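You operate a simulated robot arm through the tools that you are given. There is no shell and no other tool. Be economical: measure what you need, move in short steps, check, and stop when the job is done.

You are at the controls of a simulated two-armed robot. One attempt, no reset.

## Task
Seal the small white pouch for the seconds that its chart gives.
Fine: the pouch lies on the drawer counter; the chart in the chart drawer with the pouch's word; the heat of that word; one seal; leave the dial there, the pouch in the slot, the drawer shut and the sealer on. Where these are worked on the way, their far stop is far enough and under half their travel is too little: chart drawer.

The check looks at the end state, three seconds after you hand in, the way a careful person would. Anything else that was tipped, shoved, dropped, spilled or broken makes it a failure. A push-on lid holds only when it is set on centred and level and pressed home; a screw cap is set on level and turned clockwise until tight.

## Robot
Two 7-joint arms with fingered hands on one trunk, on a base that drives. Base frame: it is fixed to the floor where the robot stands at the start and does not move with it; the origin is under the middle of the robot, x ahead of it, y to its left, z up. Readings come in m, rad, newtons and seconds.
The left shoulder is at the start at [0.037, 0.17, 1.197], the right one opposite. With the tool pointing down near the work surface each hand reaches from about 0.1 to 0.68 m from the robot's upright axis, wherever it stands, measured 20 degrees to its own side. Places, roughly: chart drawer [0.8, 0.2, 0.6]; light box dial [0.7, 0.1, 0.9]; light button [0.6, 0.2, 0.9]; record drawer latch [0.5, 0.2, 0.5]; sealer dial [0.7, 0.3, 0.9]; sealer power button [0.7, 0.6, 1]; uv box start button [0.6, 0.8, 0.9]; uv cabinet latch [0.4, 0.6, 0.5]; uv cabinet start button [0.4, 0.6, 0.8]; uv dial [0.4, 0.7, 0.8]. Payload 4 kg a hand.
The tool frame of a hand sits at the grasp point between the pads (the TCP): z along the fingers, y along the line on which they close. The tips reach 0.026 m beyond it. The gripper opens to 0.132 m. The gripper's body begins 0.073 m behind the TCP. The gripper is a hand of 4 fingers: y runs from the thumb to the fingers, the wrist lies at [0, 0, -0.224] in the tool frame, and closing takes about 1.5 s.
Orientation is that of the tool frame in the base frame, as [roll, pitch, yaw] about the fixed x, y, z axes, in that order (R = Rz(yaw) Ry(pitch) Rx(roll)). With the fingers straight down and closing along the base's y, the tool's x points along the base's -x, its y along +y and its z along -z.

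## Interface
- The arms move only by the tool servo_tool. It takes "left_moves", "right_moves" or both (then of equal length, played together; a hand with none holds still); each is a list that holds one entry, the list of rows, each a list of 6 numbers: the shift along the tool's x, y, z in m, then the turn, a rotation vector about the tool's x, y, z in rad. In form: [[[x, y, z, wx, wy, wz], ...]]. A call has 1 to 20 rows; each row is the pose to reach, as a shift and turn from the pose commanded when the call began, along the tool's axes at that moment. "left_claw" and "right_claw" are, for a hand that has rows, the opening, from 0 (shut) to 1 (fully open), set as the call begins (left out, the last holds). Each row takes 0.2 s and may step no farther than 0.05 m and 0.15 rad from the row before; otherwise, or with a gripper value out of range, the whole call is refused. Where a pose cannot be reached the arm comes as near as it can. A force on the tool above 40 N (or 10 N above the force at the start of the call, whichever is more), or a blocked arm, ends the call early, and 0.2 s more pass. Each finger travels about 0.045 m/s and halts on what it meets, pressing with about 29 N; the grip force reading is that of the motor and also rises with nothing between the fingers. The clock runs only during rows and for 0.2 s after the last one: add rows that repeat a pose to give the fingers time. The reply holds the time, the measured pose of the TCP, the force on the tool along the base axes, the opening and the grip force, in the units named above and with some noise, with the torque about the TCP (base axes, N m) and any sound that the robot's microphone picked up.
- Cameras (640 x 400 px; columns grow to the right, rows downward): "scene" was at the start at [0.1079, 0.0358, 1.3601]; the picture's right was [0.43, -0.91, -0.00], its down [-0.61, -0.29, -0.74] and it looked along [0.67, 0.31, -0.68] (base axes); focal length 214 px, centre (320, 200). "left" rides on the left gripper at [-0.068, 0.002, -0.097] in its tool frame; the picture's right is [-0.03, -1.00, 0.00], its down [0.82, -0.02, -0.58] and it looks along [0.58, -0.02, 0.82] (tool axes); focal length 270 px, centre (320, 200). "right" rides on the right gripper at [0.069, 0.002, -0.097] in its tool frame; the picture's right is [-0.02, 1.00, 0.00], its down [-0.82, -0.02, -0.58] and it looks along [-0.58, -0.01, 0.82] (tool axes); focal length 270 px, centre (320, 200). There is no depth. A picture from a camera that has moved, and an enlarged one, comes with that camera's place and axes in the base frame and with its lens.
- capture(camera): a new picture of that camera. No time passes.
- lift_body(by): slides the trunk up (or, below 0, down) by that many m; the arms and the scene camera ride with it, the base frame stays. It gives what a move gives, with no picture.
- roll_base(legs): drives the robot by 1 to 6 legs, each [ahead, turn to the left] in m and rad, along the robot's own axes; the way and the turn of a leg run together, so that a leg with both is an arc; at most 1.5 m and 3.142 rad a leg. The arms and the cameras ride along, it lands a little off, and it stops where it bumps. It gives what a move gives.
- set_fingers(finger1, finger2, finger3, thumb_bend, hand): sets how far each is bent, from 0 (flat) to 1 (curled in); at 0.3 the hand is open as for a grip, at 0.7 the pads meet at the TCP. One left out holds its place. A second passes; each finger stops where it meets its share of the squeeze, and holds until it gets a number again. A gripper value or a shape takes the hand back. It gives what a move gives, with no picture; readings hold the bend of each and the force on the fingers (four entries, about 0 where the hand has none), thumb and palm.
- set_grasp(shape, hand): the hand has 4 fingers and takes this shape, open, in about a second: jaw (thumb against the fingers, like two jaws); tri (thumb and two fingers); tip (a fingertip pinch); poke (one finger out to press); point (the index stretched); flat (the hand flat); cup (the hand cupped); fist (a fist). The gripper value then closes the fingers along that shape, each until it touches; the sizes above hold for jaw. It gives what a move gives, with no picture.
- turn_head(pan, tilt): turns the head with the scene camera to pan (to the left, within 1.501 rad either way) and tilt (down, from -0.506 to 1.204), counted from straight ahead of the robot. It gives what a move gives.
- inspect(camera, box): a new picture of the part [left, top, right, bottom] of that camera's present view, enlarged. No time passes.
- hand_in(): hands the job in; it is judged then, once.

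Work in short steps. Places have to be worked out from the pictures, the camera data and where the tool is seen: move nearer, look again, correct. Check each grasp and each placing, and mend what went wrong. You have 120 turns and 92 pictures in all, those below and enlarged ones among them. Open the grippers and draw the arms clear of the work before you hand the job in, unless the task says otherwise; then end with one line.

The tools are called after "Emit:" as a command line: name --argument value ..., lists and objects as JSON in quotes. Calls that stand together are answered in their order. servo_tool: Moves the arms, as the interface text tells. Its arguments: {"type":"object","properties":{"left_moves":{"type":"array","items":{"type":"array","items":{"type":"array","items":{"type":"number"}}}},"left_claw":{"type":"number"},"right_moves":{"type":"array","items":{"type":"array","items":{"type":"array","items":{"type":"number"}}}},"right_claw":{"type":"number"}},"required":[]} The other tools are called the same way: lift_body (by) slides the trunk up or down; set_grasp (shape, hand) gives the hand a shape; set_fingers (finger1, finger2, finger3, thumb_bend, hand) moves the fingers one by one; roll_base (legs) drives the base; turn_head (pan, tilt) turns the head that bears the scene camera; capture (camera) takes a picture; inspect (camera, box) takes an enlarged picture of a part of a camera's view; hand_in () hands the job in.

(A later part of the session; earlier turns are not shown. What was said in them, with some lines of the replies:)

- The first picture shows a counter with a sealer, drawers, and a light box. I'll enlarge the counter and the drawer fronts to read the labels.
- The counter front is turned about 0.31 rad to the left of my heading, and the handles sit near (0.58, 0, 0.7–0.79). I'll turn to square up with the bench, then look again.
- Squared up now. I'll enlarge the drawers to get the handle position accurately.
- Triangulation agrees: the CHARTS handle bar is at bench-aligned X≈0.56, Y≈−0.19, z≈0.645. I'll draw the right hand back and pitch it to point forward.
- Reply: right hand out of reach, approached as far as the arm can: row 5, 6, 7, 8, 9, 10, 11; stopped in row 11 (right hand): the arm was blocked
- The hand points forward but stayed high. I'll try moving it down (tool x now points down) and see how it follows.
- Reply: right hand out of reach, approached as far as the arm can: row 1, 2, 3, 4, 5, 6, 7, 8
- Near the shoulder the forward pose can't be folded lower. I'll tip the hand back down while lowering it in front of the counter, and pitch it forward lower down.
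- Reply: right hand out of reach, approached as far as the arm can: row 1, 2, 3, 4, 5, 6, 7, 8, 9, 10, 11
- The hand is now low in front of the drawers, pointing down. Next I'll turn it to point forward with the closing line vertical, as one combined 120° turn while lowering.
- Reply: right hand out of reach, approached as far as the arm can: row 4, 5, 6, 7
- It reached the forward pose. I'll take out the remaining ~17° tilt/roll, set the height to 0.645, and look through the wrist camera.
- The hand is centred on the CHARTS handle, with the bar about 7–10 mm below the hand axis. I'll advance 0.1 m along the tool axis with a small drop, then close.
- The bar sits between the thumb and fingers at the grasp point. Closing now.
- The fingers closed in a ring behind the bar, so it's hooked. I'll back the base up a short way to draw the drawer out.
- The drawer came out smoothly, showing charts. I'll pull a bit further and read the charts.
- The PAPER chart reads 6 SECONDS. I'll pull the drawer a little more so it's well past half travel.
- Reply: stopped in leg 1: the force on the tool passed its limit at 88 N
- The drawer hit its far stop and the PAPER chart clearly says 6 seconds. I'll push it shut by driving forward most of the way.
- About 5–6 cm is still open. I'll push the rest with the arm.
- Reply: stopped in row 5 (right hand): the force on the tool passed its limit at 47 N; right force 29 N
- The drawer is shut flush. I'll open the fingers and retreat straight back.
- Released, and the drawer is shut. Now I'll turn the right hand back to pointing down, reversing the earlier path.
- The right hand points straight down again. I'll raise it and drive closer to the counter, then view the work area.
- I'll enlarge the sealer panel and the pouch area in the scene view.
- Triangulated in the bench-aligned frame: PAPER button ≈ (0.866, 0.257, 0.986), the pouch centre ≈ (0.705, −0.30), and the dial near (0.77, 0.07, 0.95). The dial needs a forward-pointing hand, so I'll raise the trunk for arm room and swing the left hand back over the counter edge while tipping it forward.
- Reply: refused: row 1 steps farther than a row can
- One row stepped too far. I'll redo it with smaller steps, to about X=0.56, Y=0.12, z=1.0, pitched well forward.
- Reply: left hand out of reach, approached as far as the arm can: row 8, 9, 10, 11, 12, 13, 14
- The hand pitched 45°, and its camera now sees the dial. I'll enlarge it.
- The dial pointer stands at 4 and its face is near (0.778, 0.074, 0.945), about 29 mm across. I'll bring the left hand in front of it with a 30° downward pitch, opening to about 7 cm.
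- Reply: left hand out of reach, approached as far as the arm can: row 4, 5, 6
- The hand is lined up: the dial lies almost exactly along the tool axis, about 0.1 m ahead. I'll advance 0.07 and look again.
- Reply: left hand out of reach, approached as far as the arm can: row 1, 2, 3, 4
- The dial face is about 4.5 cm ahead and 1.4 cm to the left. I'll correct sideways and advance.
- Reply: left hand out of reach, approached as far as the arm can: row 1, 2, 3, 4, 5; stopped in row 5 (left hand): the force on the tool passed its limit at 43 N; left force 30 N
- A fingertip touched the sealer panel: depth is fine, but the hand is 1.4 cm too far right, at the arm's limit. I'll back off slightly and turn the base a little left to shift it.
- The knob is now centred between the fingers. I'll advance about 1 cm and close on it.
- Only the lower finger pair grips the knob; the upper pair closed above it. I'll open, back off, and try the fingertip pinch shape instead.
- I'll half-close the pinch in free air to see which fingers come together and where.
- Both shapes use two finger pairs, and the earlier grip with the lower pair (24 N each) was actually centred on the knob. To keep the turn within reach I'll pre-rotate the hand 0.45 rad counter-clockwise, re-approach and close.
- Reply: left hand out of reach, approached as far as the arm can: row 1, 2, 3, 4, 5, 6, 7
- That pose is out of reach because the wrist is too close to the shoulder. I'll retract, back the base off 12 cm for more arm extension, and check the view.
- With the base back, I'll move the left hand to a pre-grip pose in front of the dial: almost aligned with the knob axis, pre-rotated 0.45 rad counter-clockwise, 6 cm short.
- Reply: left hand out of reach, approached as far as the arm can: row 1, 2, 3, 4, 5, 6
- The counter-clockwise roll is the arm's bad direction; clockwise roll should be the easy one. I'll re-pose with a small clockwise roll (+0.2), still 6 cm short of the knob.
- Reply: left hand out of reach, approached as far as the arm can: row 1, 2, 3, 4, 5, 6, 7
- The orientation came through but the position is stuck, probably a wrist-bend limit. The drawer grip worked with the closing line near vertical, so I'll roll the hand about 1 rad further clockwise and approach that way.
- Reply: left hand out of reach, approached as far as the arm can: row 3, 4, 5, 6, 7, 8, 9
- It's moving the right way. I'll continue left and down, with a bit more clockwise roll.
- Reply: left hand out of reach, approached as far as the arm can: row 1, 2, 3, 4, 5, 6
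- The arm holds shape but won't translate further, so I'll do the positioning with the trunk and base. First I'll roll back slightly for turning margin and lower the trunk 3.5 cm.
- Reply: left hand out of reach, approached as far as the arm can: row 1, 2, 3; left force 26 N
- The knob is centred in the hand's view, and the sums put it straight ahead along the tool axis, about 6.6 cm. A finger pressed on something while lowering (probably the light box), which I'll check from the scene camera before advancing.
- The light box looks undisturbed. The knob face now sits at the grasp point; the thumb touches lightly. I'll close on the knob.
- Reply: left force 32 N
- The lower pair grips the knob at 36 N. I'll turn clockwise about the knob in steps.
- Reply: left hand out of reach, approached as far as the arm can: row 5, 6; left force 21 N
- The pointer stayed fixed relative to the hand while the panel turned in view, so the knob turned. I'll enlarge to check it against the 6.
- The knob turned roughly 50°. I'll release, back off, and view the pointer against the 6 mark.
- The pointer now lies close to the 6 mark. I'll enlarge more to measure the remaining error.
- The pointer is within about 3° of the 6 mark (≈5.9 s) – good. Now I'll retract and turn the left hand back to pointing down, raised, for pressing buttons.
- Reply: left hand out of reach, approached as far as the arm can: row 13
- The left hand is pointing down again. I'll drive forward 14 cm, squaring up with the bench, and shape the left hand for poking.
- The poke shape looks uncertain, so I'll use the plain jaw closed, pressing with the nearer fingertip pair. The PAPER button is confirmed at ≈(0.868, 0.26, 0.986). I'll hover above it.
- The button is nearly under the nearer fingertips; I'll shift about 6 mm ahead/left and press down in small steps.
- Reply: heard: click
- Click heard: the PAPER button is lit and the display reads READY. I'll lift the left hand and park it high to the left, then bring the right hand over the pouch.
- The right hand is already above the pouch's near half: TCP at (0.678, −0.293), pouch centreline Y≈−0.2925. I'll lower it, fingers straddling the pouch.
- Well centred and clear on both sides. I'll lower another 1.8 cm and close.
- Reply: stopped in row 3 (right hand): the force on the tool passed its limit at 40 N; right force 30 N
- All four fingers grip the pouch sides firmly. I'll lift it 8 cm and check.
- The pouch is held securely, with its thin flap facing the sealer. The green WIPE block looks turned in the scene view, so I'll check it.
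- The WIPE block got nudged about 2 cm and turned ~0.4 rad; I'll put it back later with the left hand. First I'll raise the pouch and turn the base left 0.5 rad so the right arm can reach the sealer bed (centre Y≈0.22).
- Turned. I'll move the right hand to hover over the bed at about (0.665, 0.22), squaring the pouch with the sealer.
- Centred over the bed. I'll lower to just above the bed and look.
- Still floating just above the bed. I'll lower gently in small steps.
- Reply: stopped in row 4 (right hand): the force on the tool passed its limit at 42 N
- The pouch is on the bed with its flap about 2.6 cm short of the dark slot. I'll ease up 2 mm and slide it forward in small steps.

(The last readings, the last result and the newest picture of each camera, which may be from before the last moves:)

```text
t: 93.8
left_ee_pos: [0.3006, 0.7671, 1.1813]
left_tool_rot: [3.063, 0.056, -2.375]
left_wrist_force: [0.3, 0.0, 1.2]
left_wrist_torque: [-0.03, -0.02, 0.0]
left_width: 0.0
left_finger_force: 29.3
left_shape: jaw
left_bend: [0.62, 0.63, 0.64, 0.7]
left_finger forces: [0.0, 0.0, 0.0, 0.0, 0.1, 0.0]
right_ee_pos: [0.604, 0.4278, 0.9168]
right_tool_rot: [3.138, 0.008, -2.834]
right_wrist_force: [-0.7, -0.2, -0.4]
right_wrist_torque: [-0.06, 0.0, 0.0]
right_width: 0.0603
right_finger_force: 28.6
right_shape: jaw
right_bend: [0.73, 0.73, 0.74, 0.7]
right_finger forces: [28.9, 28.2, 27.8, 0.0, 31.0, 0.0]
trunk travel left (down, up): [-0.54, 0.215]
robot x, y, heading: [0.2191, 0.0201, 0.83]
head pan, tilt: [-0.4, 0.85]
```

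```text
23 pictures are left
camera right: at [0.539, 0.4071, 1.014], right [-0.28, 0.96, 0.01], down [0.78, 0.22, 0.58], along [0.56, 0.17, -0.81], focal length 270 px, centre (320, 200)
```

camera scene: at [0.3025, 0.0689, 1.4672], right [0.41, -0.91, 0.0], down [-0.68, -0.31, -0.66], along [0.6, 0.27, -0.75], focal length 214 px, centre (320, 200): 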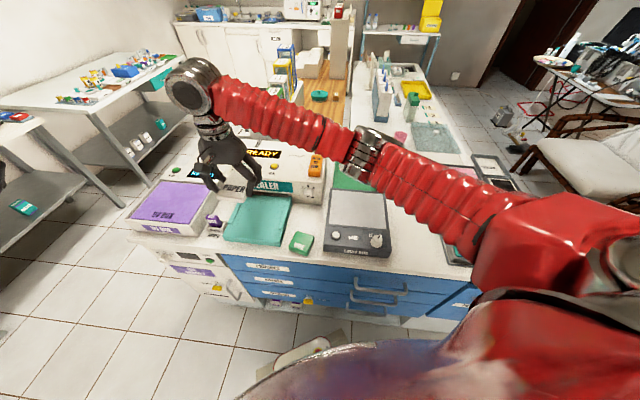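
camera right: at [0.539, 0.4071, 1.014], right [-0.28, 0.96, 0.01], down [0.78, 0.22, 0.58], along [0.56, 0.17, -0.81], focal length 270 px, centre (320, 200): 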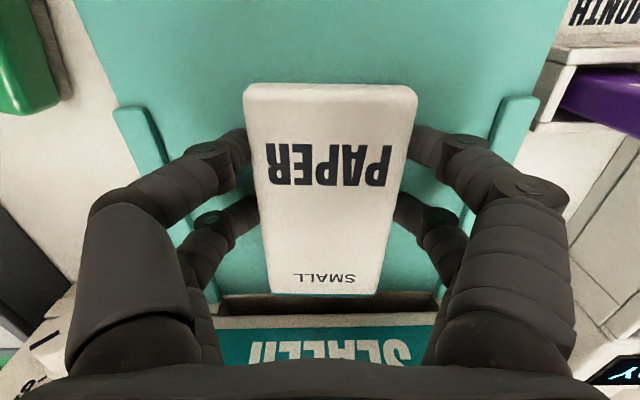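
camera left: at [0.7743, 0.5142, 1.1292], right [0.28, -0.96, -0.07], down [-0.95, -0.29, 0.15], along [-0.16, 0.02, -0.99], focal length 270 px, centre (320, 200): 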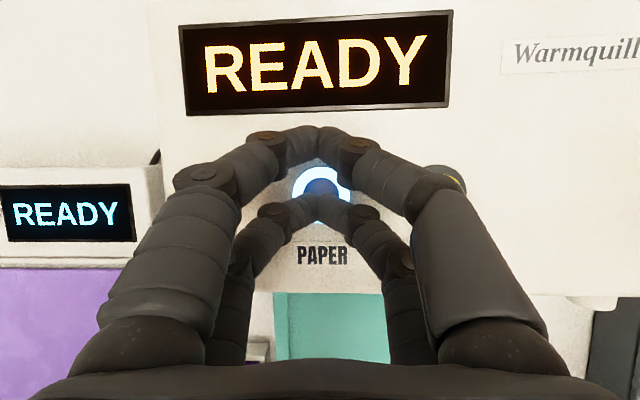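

The flap has gone into the slot. I'll slide the rest of the way until the body meets the sealer.

Emit:
servo_tool --right_moves '[[[-0.006, 0, 0, 0, 0, 0], [-0.012, 0, 0, 0, 0, 0], [-0.018, 0, 0, 0, 0, 0]]]'

Emit:
inspect --camera "right" --box '[180, 230, 480, 400]'

```text
t: 94.6
left_ee_pos: [0.2995, 0.7677, 1.1825]
left_tool_rot: [3.063, 0.057, -2.376]
left_wrist_force: [0.2, 0.2, -0.3]
left_wrist_torque: [0.01, 0.02, -0.01]
left_width: 0.0
left_finger_force: 28.9
left_shape: jaw
left_bend: [0.62, 0.63, 0.64, 0.7]
left_finger forces: [0.0, 0.1, 0.0, 0.0, 0.0, 0.0]
right_ee_pos: [0.6213, 0.4329, 0.916]
right_tool_rot: [3.137, 0.006, -2.833]
right_wrist_force: [-6.2, -2.6, 0.5]
right_wrist_torque: [-0.1, 0.11, 0.04]
right_width: 0.0604
right_finger_force: 28.8
right_shape: jaw
right_bend: [0.73, 0.73, 0.74, 0.7]
right_finger forces: [28.1, 27.5, 28.2, 0.0, 31.0, 0.1]
trunk travel left (down, up): [-0.54, 0.215]
robot x, y, heading: [0.2194, 0.0237, 0.828]
head pan, tilt: [-0.4, 0.85]
```

```text
2.13 times, centred on (330, 315) of right
camera zoom: at [0.5555, 0.4121, 1.0141], right [-0.28, 0.96, 0.0], down [0.78, 0.22, 0.58], along [0.56, 0.17, -0.81], focal length 577 px, centre (299, -45)
```

zoom: 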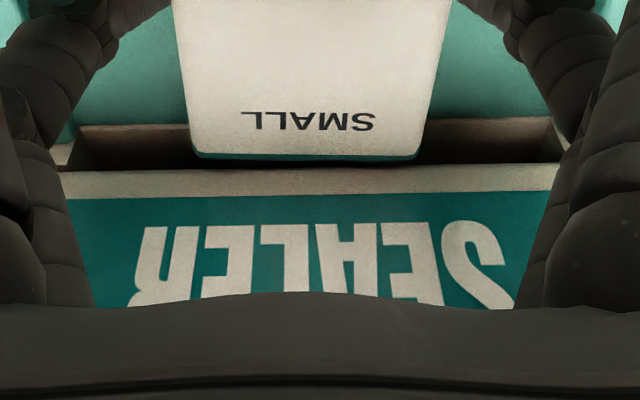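

It has reached the stop (light 7 N resistance), the teal line right at the sealer mouth. I'll release and lift straight up.

Emit:
servo_tool --right_moves '[[[0, 0, 0, 0, 0, 0], [0, 0, 0, 0, 0, 0], [0, 0, 0, 0, 0, 0], [0, 0, 0, 0, 0, 0], [0, 0, -0.02, 0, 0, 0], [0, 0, -0.06, 0, 0, 0], [0.03, 0, -0.1, 0, 0, 0], [0.06, 0, -0.14, 0, 0, 0], [0.09, 0, -0.18, 0, 0, 0]]]' --right_claw 0.72

Emit:
capture --camera "right"

```text
t: 96.6
left_ee_pos: [0.2998, 0.7673, 1.1828]
left_tool_rot: [3.063, 0.057, -2.377]
left_wrist_force: [-0.1, -0.1, -0.8]
left_wrist_torque: [-0.01, 0.0, -0.01]
left_width: 0.0
left_finger_force: 29.2
left_shape: jaw
left_bend: [0.62, 0.63, 0.64, 0.7]
left_finger forces: [0.0, 0.0, 0.0, 0.0, 0.0, 0.0]
right_ee_pos: [0.5335, 0.4064, 1.0966]
right_tool_rot: [3.138, 0.007, -2.834]
right_wrist_force: [-0.3, -0.6, -0.3]
right_wrist_torque: [-0.01, -0.03, 0.0]
right_width: 0.0945
right_finger_force: 0.1
right_shape: jaw
right_bend: [0.66, 0.66, 0.66, 0.55]
right_finger forces: [0.1, 0.0, 0.1, 0.1, 0.1, 0.1]
trunk travel left (down, up): [-0.54, 0.215]
robot x, y, heading: [0.221, 0.0236, 0.828]
head pan, tilt: [-0.4, 0.85]
```

```text
21 pictures are left
camera right: at [0.4669, 0.3863, 1.1945], right [-0.28, 0.96, 0.0], down [0.78, 0.22, 0.58], along [0.56, 0.17, -0.81], focal length 270 px, centre (320, 200)
```

right: 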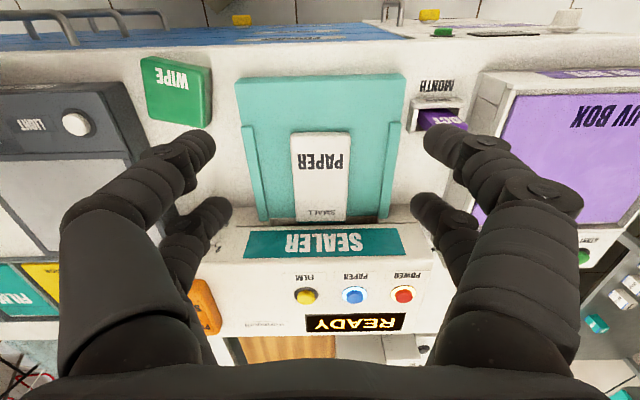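

The pouch sits straight in the slot. I'll use the right hand, closed, for the orange PUSH TO SEAL button at ≈(0.89, 0.054), and move to hover above it with a slight forward pitch.

Emit:
servo_tool --right_moves '[[[-0.01, -0.021, -0.02, 0, -0.044, 0], [-0.03, -0.043, -0.03, 0, -0.0875, 0], [-0.06, -0.064, -0.03, 0, -0.131, 0], [-0.1, -0.085, -0.03, 0, -0.175, 0], [-0.14, -0.106, -0.03, 0, -0.219, 0], [-0.18, -0.128, -0.02, 0, -0.2625, 0], [-0.22, -0.15, -0.01, 0, -0.306, 0], [-0.258, -0.171, 0, 0, -0.35, 0], [-0.258, -0.171, 0, 0, -0.35, 0]]]' --right_claw 0

Emit:
inspect --camera "scene" --box '[180, 130, 380, 260]'

Emit:
capture --camera "right"

```text
t: 98.6
left_ee_pos: [0.3009, 0.7676, 1.1822]
left_tool_rot: [3.064, 0.056, -2.375]
left_wrist_force: [-0.3, 0.2, 1.0]
left_wrist_torque: [0.0, -0.03, -0.01]
left_width: 0.0
left_finger_force: 28.9
left_shape: jaw
left_bend: [0.62, 0.63, 0.64, 0.7]
left_finger forces: [0.0, 0.1, 0.0, 0.0, 0.0, 0.0]
right_ee_pos: [0.8315, 0.3219, 1.0969]
right_tool_rot: [3.137, 0.355, -2.835]
right_wrist_force: [0.3, -0.1, -0.1]
right_wrist_torque: [0.04, 0.02, 0.02]
right_width: 0.0
right_finger_force: 28.8
right_shape: jaw
right_bend: [0.62, 0.63, 0.63, 0.7]
right_finger forces: [0.0, 0.0, 0.1, 0.0, 0.0, 0.0]
trunk travel left (down, up): [-0.54, 0.215]
robot x, y, heading: [0.22, 0.0239, 0.821]
head pan, tilt: [-0.4, 0.85]
```

```text
3.08 times, centred on (280, 195) of scene
camera zoom: at [0.302, 0.0688, 1.4672], right [0.41, -0.91, 0.0], down [-0.68, -0.31, -0.66], along [0.6, 0.27, -0.75], focal length 660 px, centre (443, 215)
```

zoom: 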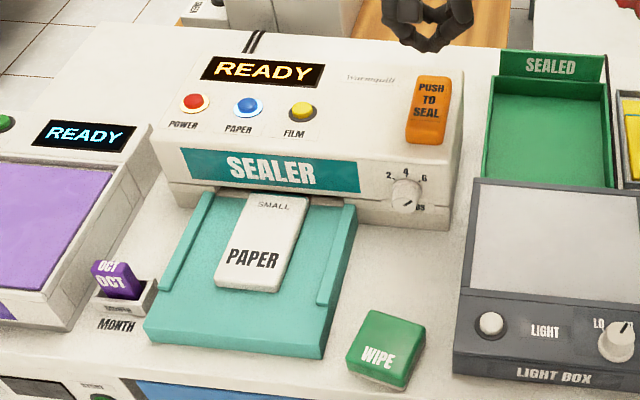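

```text
19 pictures are left
camera right: at [0.7392, 0.2926, 1.1654], right [-0.28, 0.96, 0.01], down [0.54, 0.15, 0.83], along [0.79, 0.24, -0.56], focal length 270 px, centre (320, 200)
```

right: 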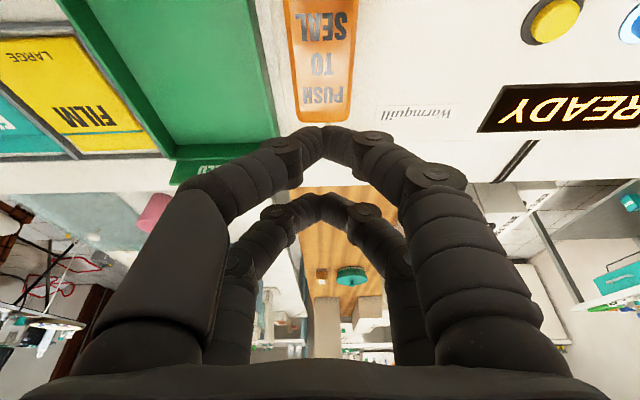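

I'm directly above the orange button (centre ≈ (0.885, 0.056)). I'll press straight down once, in small steps.

Emit:
servo_tool --right_moves '[[[0.0121, 0, 0.0328, 0, 0, 0], [0.0156, 0, 0.0422, 0, 0, 0], [0.0174, 0, 0.0469, 0, 0, 0], [0.0191, 0, 0.0516, 0, 0, 0], [0.0208, 0, 0.0563, 0, 0, 0], [0.0226, 0, 0.061, 0, 0, 0], [0.0243, 0, 0.0657, 0, 0, 0]]]'

Emit:
capture --camera "right"

```text
t: 100.2
left_ee_pos: [0.3011, 0.7673, 1.182]
left_tool_rot: [3.064, 0.056, -2.373]
left_wrist_force: [-0.1, -0.2, -0.3]
left_wrist_torque: [0.02, -0.06, 0.0]
left_width: 0.0
left_finger_force: 29.0
left_shape: jaw
left_bend: [0.62, 0.63, 0.64, 0.7]
left_finger forces: [0.1, 0.1, 0.0, 0.0, 0.1, 0.0]
right_ee_pos: [0.8327, 0.32, 1.0278]
right_tool_rot: [3.136, 0.358, -2.837]
right_wrist_force: [1.4, 0.5, 4.2]
right_wrist_torque: [0.0, 0.06, 0.03]
right_width: 0.0
right_finger_force: 29.1
right_shape: jaw
right_bend: [0.62, 0.63, 0.63, 0.7]
right_finger forces: [0.0, 0.0, 0.0, 0.0, 0.0, 0.1]
trunk travel left (down, up): [-0.54, 0.215]
robot x, y, heading: [0.2223, 0.0191, 0.824]
head pan, tilt: [-0.4, 0.85]
```

```text
18 pictures are left
camera right: at [0.74, 0.2907, 1.0954], right [-0.28, 0.96, 0.02], down [0.54, 0.15, 0.83], along [0.79, 0.24, -0.56], focal length 270 px, centre (320, 200)
```

right: 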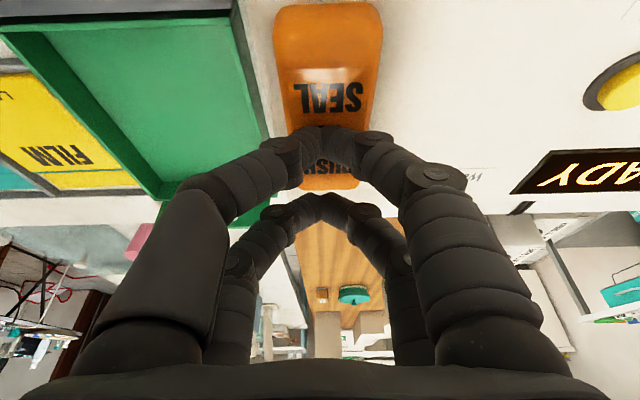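

Touching with 4 N, no click yet. Pressing a little deeper.

Emit:
servo_tool --right_moves '[[[0.0009, 0, 0.0023, 0, 0, 0], [0.0017, 0, 0.0047, 0, 0, 0], [0.0026, 0, 0.007, 0, 0, 0], [0.0035, 0, 0.0094, 0, 0, 0]]]'

Emit:
inspect --camera "scene" --box '[180, 130, 380, 260]'

```text
t: 101.2
left_ee_pos: [0.2994, 0.7677, 1.1828]
left_tool_rot: [3.063, 0.058, -2.375]
left_wrist_force: [0.1, -0.3, 0.0]
left_wrist_torque: [-0.01, 0.02, 0.02]
left_width: 0.0001
left_finger_force: 29.3
left_shape: jaw
left_bend: [0.62, 0.63, 0.64, 0.7]
left_finger forces: [0.1, 0.0, 0.0, 0.1, 0.0, 0.0]
right_ee_pos: [0.8329, 0.3184, 1.0185]
right_tool_rot: [3.134, 0.357, -2.837]
right_wrist_force: [-1.4, -1.4, 11.4]
right_wrist_torque: [-0.13, 0.19, 0.02]
right_width: 0.0
right_finger_force: 29.0
right_shape: jaw
right_bend: [0.63, 0.63, 0.63, 0.7]
right_finger forces: [0.0, 0.1, 0.0, 0.1, 0.1, 0.1]
trunk travel left (down, up): [-0.54, 0.215]
robot x, y, heading: [0.218, 0.0265, 0.826]
head pan, tilt: [-0.4, 0.85]
```

```text
3.08 times, centred on (280, 195) of scene
camera zoom: at [0.3011, 0.0677, 1.4674], right [0.41, -0.91, 0.0], down [-0.68, -0.31, -0.66], along [0.6, 0.27, -0.75], focal length 660 px, centre (443, 215)
```

zoom: 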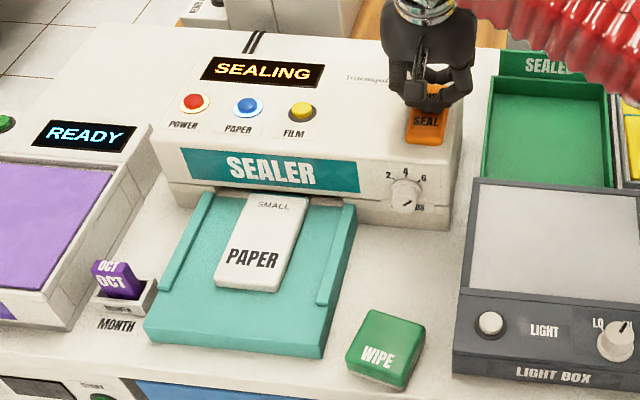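

The display reads SEALING. I'll lift off straight up and let the timed seal run.

Emit:
servo_tool --right_moves '[[[-0.0104, 0, -0.0281, 0, 0, 0], [-0.0243, 0, -0.0657, 0, 0, 0], [-0.035, 0, -0.1, 0, 0, 0]]]'

Emit:
inspect --camera "scene" --box '[180, 130, 380, 260]'

```text
t: 102.0
left_ee_pos: [0.3007, 0.7684, 1.1815]
left_tool_rot: [3.063, 0.057, -2.376]
left_wrist_force: [0.0, 0.0, -0.7]
left_wrist_torque: [-0.02, -0.01, 0.02]
left_width: 0.0
left_finger_force: 28.9
left_shape: jaw
left_bend: [0.62, 0.63, 0.64, 0.7]
left_finger forces: [0.1, 0.0, 0.0, 0.0, 0.0, 0.0]
right_ee_pos: [0.8314, 0.3193, 1.1229]
right_tool_rot: [3.136, 0.357, -2.838]
right_wrist_force: [0.0, 0.7, -0.8]
right_wrist_torque: [0.01, -0.01, 0.0]
right_width: 0.0001
right_finger_force: 28.9
right_shape: jaw
right_bend: [0.63, 0.63, 0.63, 0.7]
right_finger forces: [0.0, 0.0, 0.1, 0.1, 0.0, 0.0]
trunk travel left (down, up): [-0.54, 0.215]
robot x, y, heading: [0.2214, 0.0209, 0.828]
head pan, tilt: [-0.4, 0.85]
```

```text
3.08 times, centred on (280, 195) of scene
camera zoom: at [0.3022, 0.0687, 1.4672], right [0.41, -0.91, 0.0], down [-0.68, -0.31, -0.66], along [0.6, 0.27, -0.75], focal length 660 px, centre (443, 215)
```

zoom: 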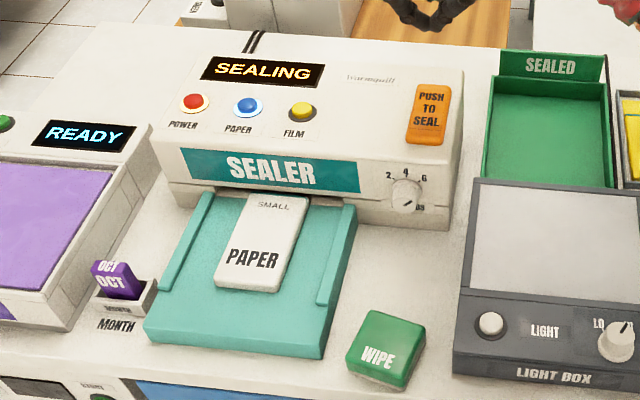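

Still SEALING after release, so it's timed. Meanwhile I'll fix the WIPE block: it's at ≈(0.637, 0.068), yawed −0.34, and originally it was at ≈(0.664, 0.066), square. I'll bring the right hand back above it and square it to the block's front/back faces.

Emit:
servo_tool --right_moves '[[[0.03, 0.002, -0.009, 0, 0.045, 0], [0.061, 0.004, -0.018, 0, 0.09, 0], [0.0915, 0.005, -0.026, 0, 0.134, 0], [0.122, 0.007, -0.035, 0, 0.178, 0], [0.1525, 0.009, -0.044, 0, 0.223, 0], [0.183, 0.01, -0.053, 0, 0.268, 0], [0.2135, 0.012, -0.061, 0, 0.312, 0], [0.244, 0.014, -0.07, 0, 0.357, 0]]]' --right_claw 0.72

Emit:
servo_tool --right_moves '[[[0, 0, 0, 0, 0, -0.14], [0, 0, 0, 0, 0, -0.28], [0, 0, 0, 0, 0, -0.42], [0, 0, 0, 0, 0, -0.56], [0, 0, 0, 0, 0, -0.7], [0, 0, 0, 0, 0, -0.84], [0, 0, 0, 0, 0, -0.98], [0, 0, 0, 0, 0, -1.12], [0, 0, 0, 0, 0, -1.23], [0, 0, 0, 0, 0, -1.23]]]'

Emit:
capture --camera "right"

```text
t: 103.8
left_ee_pos: [0.3011, 0.7663, 1.1823]
left_tool_rot: [3.062, 0.057, -2.375]
left_wrist_force: [-0.2, 0.1, -0.1]
left_wrist_torque: [0.0, -0.02, -0.02]
left_width: 0.0
left_finger_force: 29.2
left_shape: jaw
left_bend: [0.62, 0.63, 0.64, 0.7]
left_finger forces: [0.0, 0.0, 0.0, 0.0, 0.0, 0.0]
right_ee_pos: [0.5845, 0.2583, 1.1045]
right_tool_rot: [3.137, -0.002, -2.834]
right_wrist_force: [0.2, 0.4, -0.2]
right_wrist_torque: [-0.04, -0.01, 0.01]
right_width: 0.0947
right_finger_force: 0.1
right_shape: jaw
right_bend: [0.66, 0.66, 0.66, 0.55]
right_finger forces: [0.0, 0.0, 0.0, 0.1, 0.1, 0.0]
trunk travel left (down, up): [-0.54, 0.215]
robot x, y, heading: [0.218, 0.0234, 0.822]
head pan, tilt: [-0.4, 0.85]
```

```text
t: 106.0
left_ee_pos: [0.3013, 0.7673, 1.1827]
left_tool_rot: [3.065, 0.056, -2.375]
left_wrist_force: [0.5, 0.2, 0.6]
left_wrist_torque: [0.06, 0.0, 0.0]
left_width: 0.0001
left_finger_force: 29.3
left_shape: jaw
left_bend: [0.62, 0.63, 0.64, 0.7]
left_finger forces: [0.1, 0.0, 0.0, 0.0, 0.0, 0.1]
right_ee_pos: [0.5849, 0.2559, 1.1036]
right_tool_rot: [3.138, 0.005, -1.602]
right_wrist_force: [0.6, 0.2, -0.2]
right_wrist_torque: [-0.01, 0.03, -0.03]
right_width: 0.0949
right_finger_force: 0.0
right_shape: jaw
right_bend: [0.66, 0.66, 0.66, 0.55]
right_finger forces: [0.1, 0.0, 0.0, 0.0, 0.0, 0.0]
trunk travel left (down, up): [-0.54, 0.215]
robot x, y, heading: [0.2218, 0.024, 0.828]
head pan, tilt: [-0.4, 0.85]
```

```text
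15 pictures are left
camera right: at [0.5824, 0.1856, 1.2012], right [-1.0, 0.06, 0.0], down [0.05, 0.81, 0.58], along [0.03, 0.58, -0.81], focal length 270 px, centre (320, 200)
```

right: 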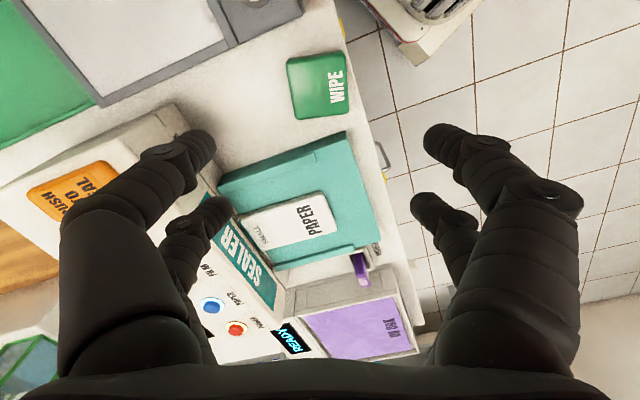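

I'm above the block. I'll enlarge for its exact corners before descending.

Emit:
inspect --camera "right" --box '[250, 30, 390, 140]'

```text
3.64 times, centred on (320, 85) of right
camera zoom: at [0.5824, 0.1856, 1.2012], right [-1.0, 0.06, 0.0], down [0.05, 0.81, 0.58], along [0.03, 0.58, -0.81], focal length 983 px, centre (320, 618)
```

zoom: 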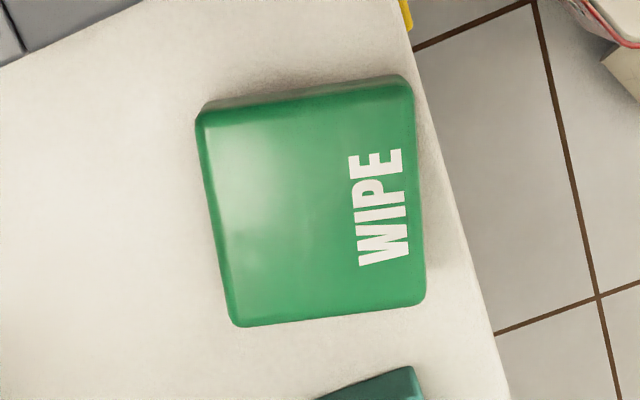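

Corner geometry: block centre ≈ base (0.5856, 0.2592), needing 0.1 rad more hand yaw; yaw vs bench ≈ −0.24. I'll align, descend and grip it.

Emit:
servo_tool --right_moves '[[[-0.0033, -0.0007, 0.04, 0, 0, -0.105], [-0.0033, -0.0007, 0.085, 0, 0, -0.105], [-0.0033, -0.0007, 0.13, 0, 0, -0.105], [-0.0033, -0.0007, 0.17, 0, 0, -0.105], [-0.0033, -0.0007, 0.2, 0, 0, -0.105], [-0.0033, -0.0007, 0.209, 0, 0, -0.105]]]'

Emit:
capture --camera "right"

```text
t: 107.4
left_ee_pos: [0.301, 0.7678, 1.1825]
left_tool_rot: [3.063, 0.057, -2.375]
left_wrist_force: [0.2, 0.0, 0.1]
left_wrist_torque: [-0.01, 0.04, 0.0]
left_width: 0.0001
left_finger_force: 29.1
left_shape: jaw
left_bend: [0.62, 0.63, 0.64, 0.7]
left_finger forces: [0.0, 0.0, 0.1, 0.0, 0.1, 0.0]
right_ee_pos: [0.586, 0.2594, 0.8937]
right_tool_rot: [3.14, 0.007, -1.501]
right_wrist_force: [-0.6, 0.3, -0.7]
right_wrist_torque: [0.0, -0.01, 0.02]
right_width: 0.0948
right_finger_force: 0.0
right_shape: jaw
right_bend: [0.66, 0.66, 0.66, 0.55]
right_finger forces: [0.1, 0.1, 0.0, 0.0, 0.0, 0.0]
trunk travel left (down, up): [-0.54, 0.215]
robot x, y, heading: [0.2215, 0.0233, 0.829]
head pan, tilt: [-0.4, 0.85]
```

```text
13 pictures are left
camera right: at [0.5894, 0.1897, 0.991], right [-1.0, -0.05, 0.0], down [-0.04, 0.81, 0.58], along [-0.03, 0.58, -0.81], focal length 270 px, centre (320, 200)
```

right: 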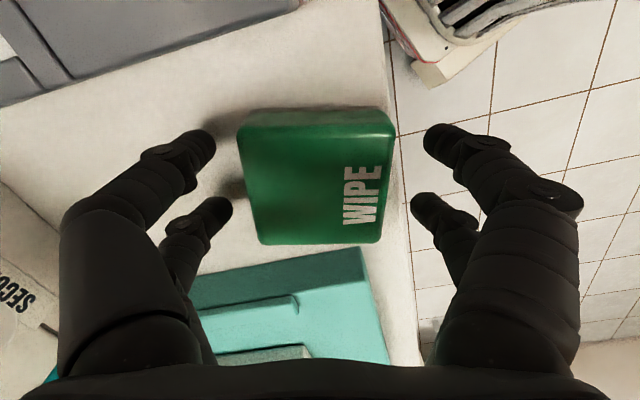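

Well aligned and clear. I'll close on the block.

Emit:
servo_tool --right_moves '[[[0, 0, 0, 0, 0, 0], [0, 0, 0, 0, 0, 0], [0, 0, 0, 0, 0, 0], [0, 0, 0, 0, 0, 0], [0, 0, 0, 0, 0, 0], [0, 0, 0, 0, 0, 0]]]' --right_claw 0.38

Emit:
servo_tool --right_moves '[[[0, 0, -0.006, 0, 0, 0], [-0.001, -0.009, -0.006, 0, 0, -0.08], [-0.0022, -0.018, -0.006, 0, 0, -0.16], [-0.0034, -0.0269, -0.006, 0, 0, -0.239], [-0.0034, -0.0269, -0.006, 0, 0, -0.239], [-0.0034, -0.0269, -0.001, 0, 0, -0.239]]]'

Emit:
capture --camera "right"

```text
t: 108.8
left_ee_pos: [0.2998, 0.7678, 1.1829]
left_tool_rot: [3.063, 0.057, -2.375]
left_wrist_force: [0.7, 0.4, 0.0]
left_wrist_torque: [-0.02, 0.03, 0.0]
left_width: 0.0
left_finger_force: 28.9
left_shape: jaw
left_bend: [0.62, 0.63, 0.64, 0.7]
left_finger forces: [0.1, 0.0, 0.0, 0.0, 0.0, 0.0]
right_ee_pos: [0.5865, 0.2594, 0.8941]
right_tool_rot: [3.14, 0.006, -1.499]
right_wrist_force: [-0.8, -0.1, 0.7]
right_wrist_torque: [-0.02, 0.0, 0.01]
right_width: 0.0567
right_finger_force: 29.3
right_shape: jaw
right_bend: [0.73, 0.73, 0.73, 0.7]
right_finger forces: [26.4, 26.5, 26.3, 0.1, 26.6, 0.1]
trunk travel left (down, up): [-0.54, 0.215]
robot x, y, heading: [0.2173, 0.0244, 0.826]
head pan, tilt: [-0.4, 0.85]
```

```text
t: 110.2
left_ee_pos: [0.3013, 0.7668, 1.1821]
left_tool_rot: [3.063, 0.056, -2.375]
left_wrist_force: [0.1, 0.3, 0.1]
left_wrist_torque: [0.01, 0.0, 0.01]
left_width: 0.0
left_finger_force: 28.6
left_shape: jaw
left_bend: [0.62, 0.63, 0.64, 0.7]
left_finger forces: [0.0, 0.0, 0.1, 0.0, 0.0, 0.0]
right_ee_pos: [0.613, 0.2636, 0.8958]
right_tool_rot: [3.139, 0.005, -1.259]
right_wrist_force: [0.7, -0.5, -0.9]
right_wrist_torque: [-0.02, 0.01, -0.02]
right_width: 0.0564
right_finger_force: 29.2
right_shape: jaw
right_bend: [0.73, 0.73, 0.73, 0.7]
right_finger forces: [26.4, 26.4, 26.3, 0.0, 26.6, 0.0]
trunk travel left (down, up): [-0.54, 0.215]
robot x, y, heading: [0.2205, 0.0249, 0.828]
head pan, tilt: [-0.4, 0.85]
```

```text
12 pictures are left
camera right: at [0.6326, 0.1976, 0.9925], right [-0.96, -0.28, 0.0], down [-0.23, 0.78, 0.58], along [-0.16, 0.56, -0.81], focal length 270 px, centre (320, 200)
```

right: 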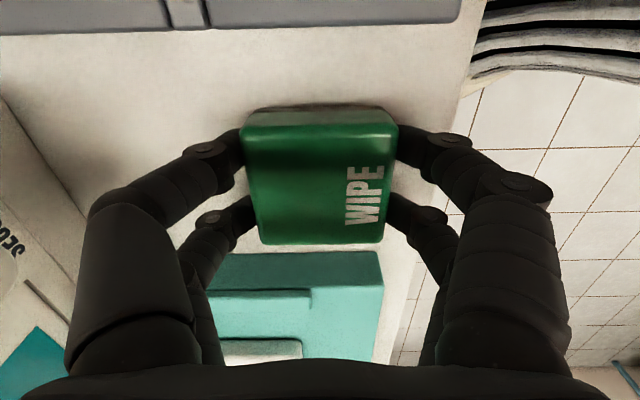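

The block is squared at (0.664, 0.065). I'll set it down, release, and lift clear.

Emit:
servo_tool --right_moves '[[[0, 0, 0.0015, 0, 0, 0], [0, 0, 0.0015, 0, 0, 0]]]'

Emit:
servo_tool --right_moves '[[[0, 0, 0, 0, 0, 0], [0, 0, 0, 0, 0, 0], [0, 0, 0, 0, 0, 0], [0, 0, 0, 0, 0, 0], [0, 0, -0.03, 0, 0, 0], [0, 0, -0.075, 0, 0, 0], [0, 0, -0.12, 0, 0, 0], [0, 0, -0.165, 0, 0, 0], [0, 0, -0.21, 0, 0, 0], [0.03, 0, -0.24, 0, 0, 0.1], [0.06, 0, -0.26, 0, 0, 0.2]]]' --right_claw 0.7

Emit:
capture --camera "scene"

```text
t: 110.8
left_ee_pos: [0.3006, 0.7681, 1.1817]
left_tool_rot: [3.062, 0.056, -2.375]
left_wrist_force: [0.0, -0.7, 1.2]
left_wrist_torque: [0.02, -0.01, 0.01]
left_width: 0.0001
left_finger_force: 29.3
left_shape: jaw
left_bend: [0.62, 0.63, 0.64, 0.7]
left_finger forces: [0.0, 0.0, 0.0, 0.0, 0.0, 0.1]
right_ee_pos: [0.6127, 0.2644, 0.8925]
right_tool_rot: [3.14, 0.005, -1.262]
right_wrist_force: [0.4, 0.4, -0.9]
right_wrist_torque: [0.0, 0.01, 0.01]
right_width: 0.0569
right_finger_force: 28.6
right_shape: jaw
right_bend: [0.73, 0.73, 0.73, 0.7]
right_finger forces: [26.4, 26.4, 26.2, 0.0, 26.6, 0.0]
trunk travel left (down, up): [-0.54, 0.215]
robot x, y, heading: [0.2213, 0.0221, 0.827]
head pan, tilt: [-0.4, 0.85]
```

```text
t: 113.2
left_ee_pos: [0.2998, 0.7684, 1.1828]
left_tool_rot: [3.063, 0.055, -2.375]
left_wrist_force: [0.8, -1.0, -0.3]
left_wrist_torque: [0.04, 0.0, 0.0]
left_width: 0.0
left_finger_force: 29.5
left_shape: jaw
left_bend: [0.62, 0.63, 0.64, 0.7]
left_finger forces: [0.0, 0.0, 0.0, 0.1, 0.0, 0.0]
right_ee_pos: [0.6336, 0.2061, 1.1545]
right_tool_rot: [3.14, 0.005, -1.461]
right_wrist_force: [0.0, -0.3, -0.1]
right_wrist_torque: [0.03, 0.01, -0.02]
right_width: 0.0923
right_finger_force: 0.1
right_shape: jaw
right_bend: [0.68, 0.68, 0.68, 0.58]
right_finger forces: [0.0, 0.1, 0.0, 0.0, 0.1, 0.0]
trunk travel left (down, up): [-0.54, 0.215]
robot x, y, heading: [0.2212, 0.022, 0.828]
head pan, tilt: [-0.4, 0.85]
```

```text
11 pictures are left
camera scene: at [0.3023, 0.0679, 1.4672], right [0.41, -0.91, 0.0], down [-0.68, -0.31, -0.66], along [0.6, 0.27, -0.75], focal length 214 px, centre (320, 200)
```

scene: 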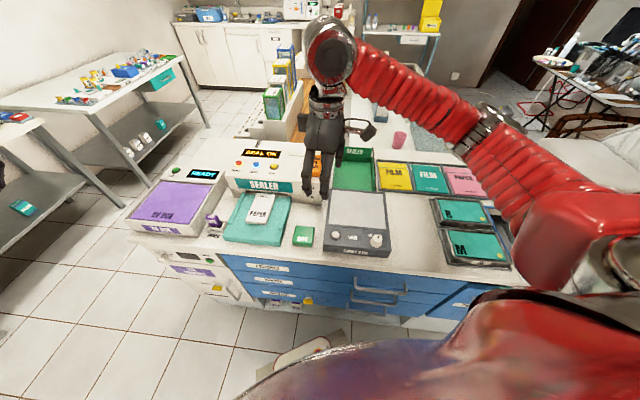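

The display shows SEAL OK and the WIPE block is back square. I'll open the left hand, turn the base back and withdraw, then take a final look.

Emit:
servo_tool --left_moves '[[[0, 0, 0, 0, 0, 0], [0, 0, 0, 0, 0, 0], [0, 0, 0, 0, 0, 0], [0, 0, 0, 0, 0, 0]]]' --left_claw 1

Emit:
roll_base --legs '[[0, -0.5], [-0.25, 0]]'

Emit:
turn_head --pan 0 --tilt 0.75

Emit:
capture --camera "scene"

```text
t: 114.2
left_ee_pos: [0.3012, 0.7672, 1.183]
left_tool_rot: [3.064, 0.056, -2.376]
left_wrist_force: [0.8, -0.3, 0.0]
left_wrist_torque: [0.01, -0.01, -0.02]
left_width: 0.1318
left_finger_force: 0.1
left_shape: jaw
left_bend: [0.3, 0.3, 0.3, 0.3]
left_finger forces: [0.0, 0.0, 0.1, 0.0, 0.0, 0.0]
right_ee_pos: [0.6335, 0.2064, 1.153]
right_tool_rot: [3.14, 0.005, -1.461]
right_wrist_force: [0.0, -0.3, -0.2]
right_wrist_torque: [0.01, -0.02, 0.01]
right_width: 0.0921
right_finger_force: 0.1
right_shape: jaw
right_bend: [0.68, 0.68, 0.68, 0.58]
right_finger forces: [0.0, 0.0, 0.0, 0.0, 0.0, 0.1]
trunk travel left (down, up): [-0.54, 0.215]
robot x, y, heading: [0.2204, 0.0213, 0.827]
head pan, tilt: [-0.4, 0.85]
```

```text
t: 117.6
left_ee_pos: [0.4097, 0.561, 1.1822]
left_tool_rot: [3.064, 0.059, -2.87]
left_wrist_force: [-0.5, 0.2, 1.0]
left_wrist_torque: [-0.02, -0.08, -0.02]
left_width: 0.1321
left_finger_force: 0.2
left_shape: jaw
left_bend: [0.3, 0.3, 0.3, 0.3]
left_finger forces: [0.0, 0.0, 0.0, 0.1, 0.0, 0.0]
right_ee_pos: [0.435, -0.0905, 1.1549]
right_tool_rot: [-3.141, 0.006, -1.956]
right_wrist_force: [-0.3, -0.1, 0.4]
right_wrist_torque: [-0.05, -0.02, -0.04]
right_width: 0.0921
right_finger_force: 0.0
right_shape: jaw
right_bend: [0.68, 0.68, 0.68, 0.58]
right_finger forces: [0.0, 0.0, 0.0, 0.0, 0.0, 0.1]
trunk travel left (down, up): [-0.54, 0.215]
robot x, y, heading: [-0.0201, -0.0405, 0.327]
head pan, tilt: [-0.4, 0.85]
```

```text
t: 118.5
left_ee_pos: [0.4108, 0.561, 1.1826]
left_tool_rot: [3.062, 0.055, -2.867]
left_wrist_force: [0.1, 0.2, -0.9]
left_wrist_torque: [-0.03, -0.01, 0.0]
left_width: 0.1318
left_finger_force: 0.0
left_shape: jaw
left_bend: [0.3, 0.3, 0.3, 0.3]
left_finger forces: [0.0, 0.1, 0.0, 0.0, 0.0, 0.0]
right_ee_pos: [0.438, -0.09, 1.154]
right_tool_rot: [3.14, 0.003, -1.955]
right_wrist_force: [-0.8, -0.3, -0.4]
right_wrist_torque: [0.0, 0.0, -0.03]
right_width: 0.0926
right_finger_force: 0.0
right_shape: jaw
right_bend: [0.68, 0.67, 0.68, 0.58]
right_finger forces: [0.0, 0.0, 0.0, 0.0, 0.1, 0.0]
trunk travel left (down, up): [-0.54, 0.215]
robot x, y, heading: [-0.0174, -0.0424, 0.335]
head pan, tilt: [0.0, 0.75]
```

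```text
10 pictures are left
camera scene: at [0.0751, -0.0064, 1.4752], right [0.32, -0.95, 0.0], down [-0.65, -0.22, -0.73], along [0.69, 0.24, -0.68], focal length 214 px, centre (320, 200)
```

scene: 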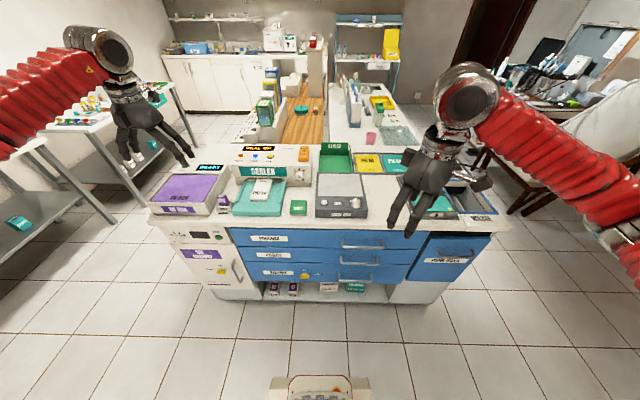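

Everything looks in place. A final enlarged check of the sealer, dial, pouch and drawers.

Emit:
inspect --camera "scene" --box '[220, 135, 390, 235]'

Emit:
inspect --camera "scene" --box '[280, 150, 330, 180]'

Emit:
inspect --camera "scene" --box '[140, 180, 440, 300]'

```text
3.76 times, centred on (305, 185) of scene
camera zoom: at [0.0751, -0.0064, 1.4752], right [0.32, -0.95, 0.0], down [-0.65, -0.22, -0.73], along [0.69, 0.24, -0.68], focal length 807 px, centre (376, 256)
```

zoom: 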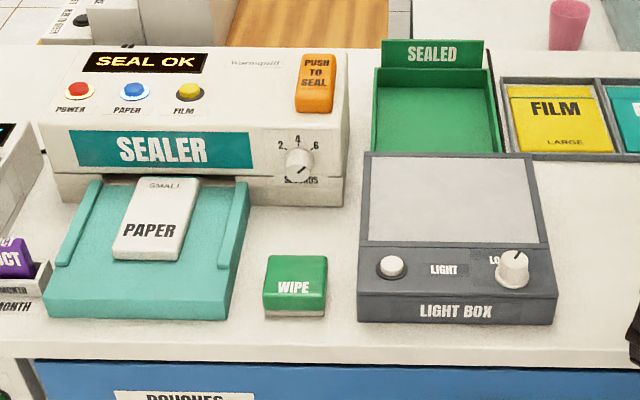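

```text
12.80 times, centred on (305, 165) of scene
camera zoom: at [0.0751, -0.0064, 1.4752], right [0.32, -0.95, 0.0], down [-0.65, -0.22, -0.73], along [0.69, 0.24, -0.68], focal length 2745 px, centre (512, 648)
```

zoom: 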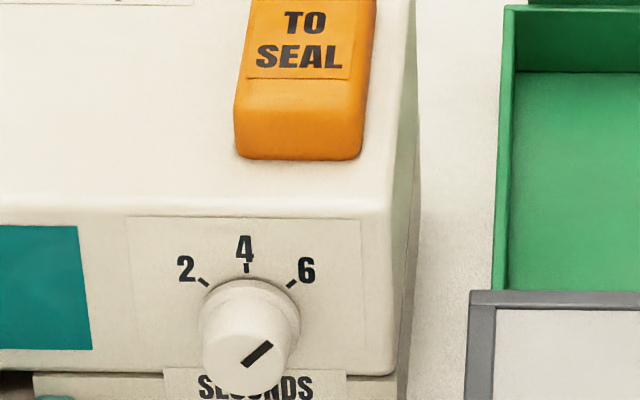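

```text
2.13 times, centred on (290, 240) of scene
camera zoom: at [0.0751, -0.0064, 1.4752], right [0.32, -0.95, 0.0], down [-0.65, -0.22, -0.73], along [0.69, 0.24, -0.68], focal length 458 px, centre (384, 115)
```

zoom: 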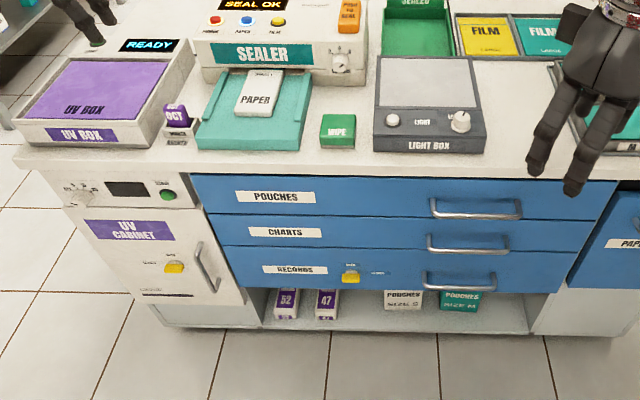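

The pointer is parallel to the 6 tick, the display reads SEAL OK, the pouch is in the slot, the drawers are shut and both hands are clear. Handing in.

Emit:
hand_in

```text
The job is handed in.
```

I sealed the small white PAPER pouch once on PAPER heat for the 6 seconds its chart gives, and the sealer shows SEAL OK. The dial is on 6, the pouch is in the slot, the chart drawer is shut and the sealer is on; along the way I knocked the WIPE block about 3 cm out of place, then put it back by eye.
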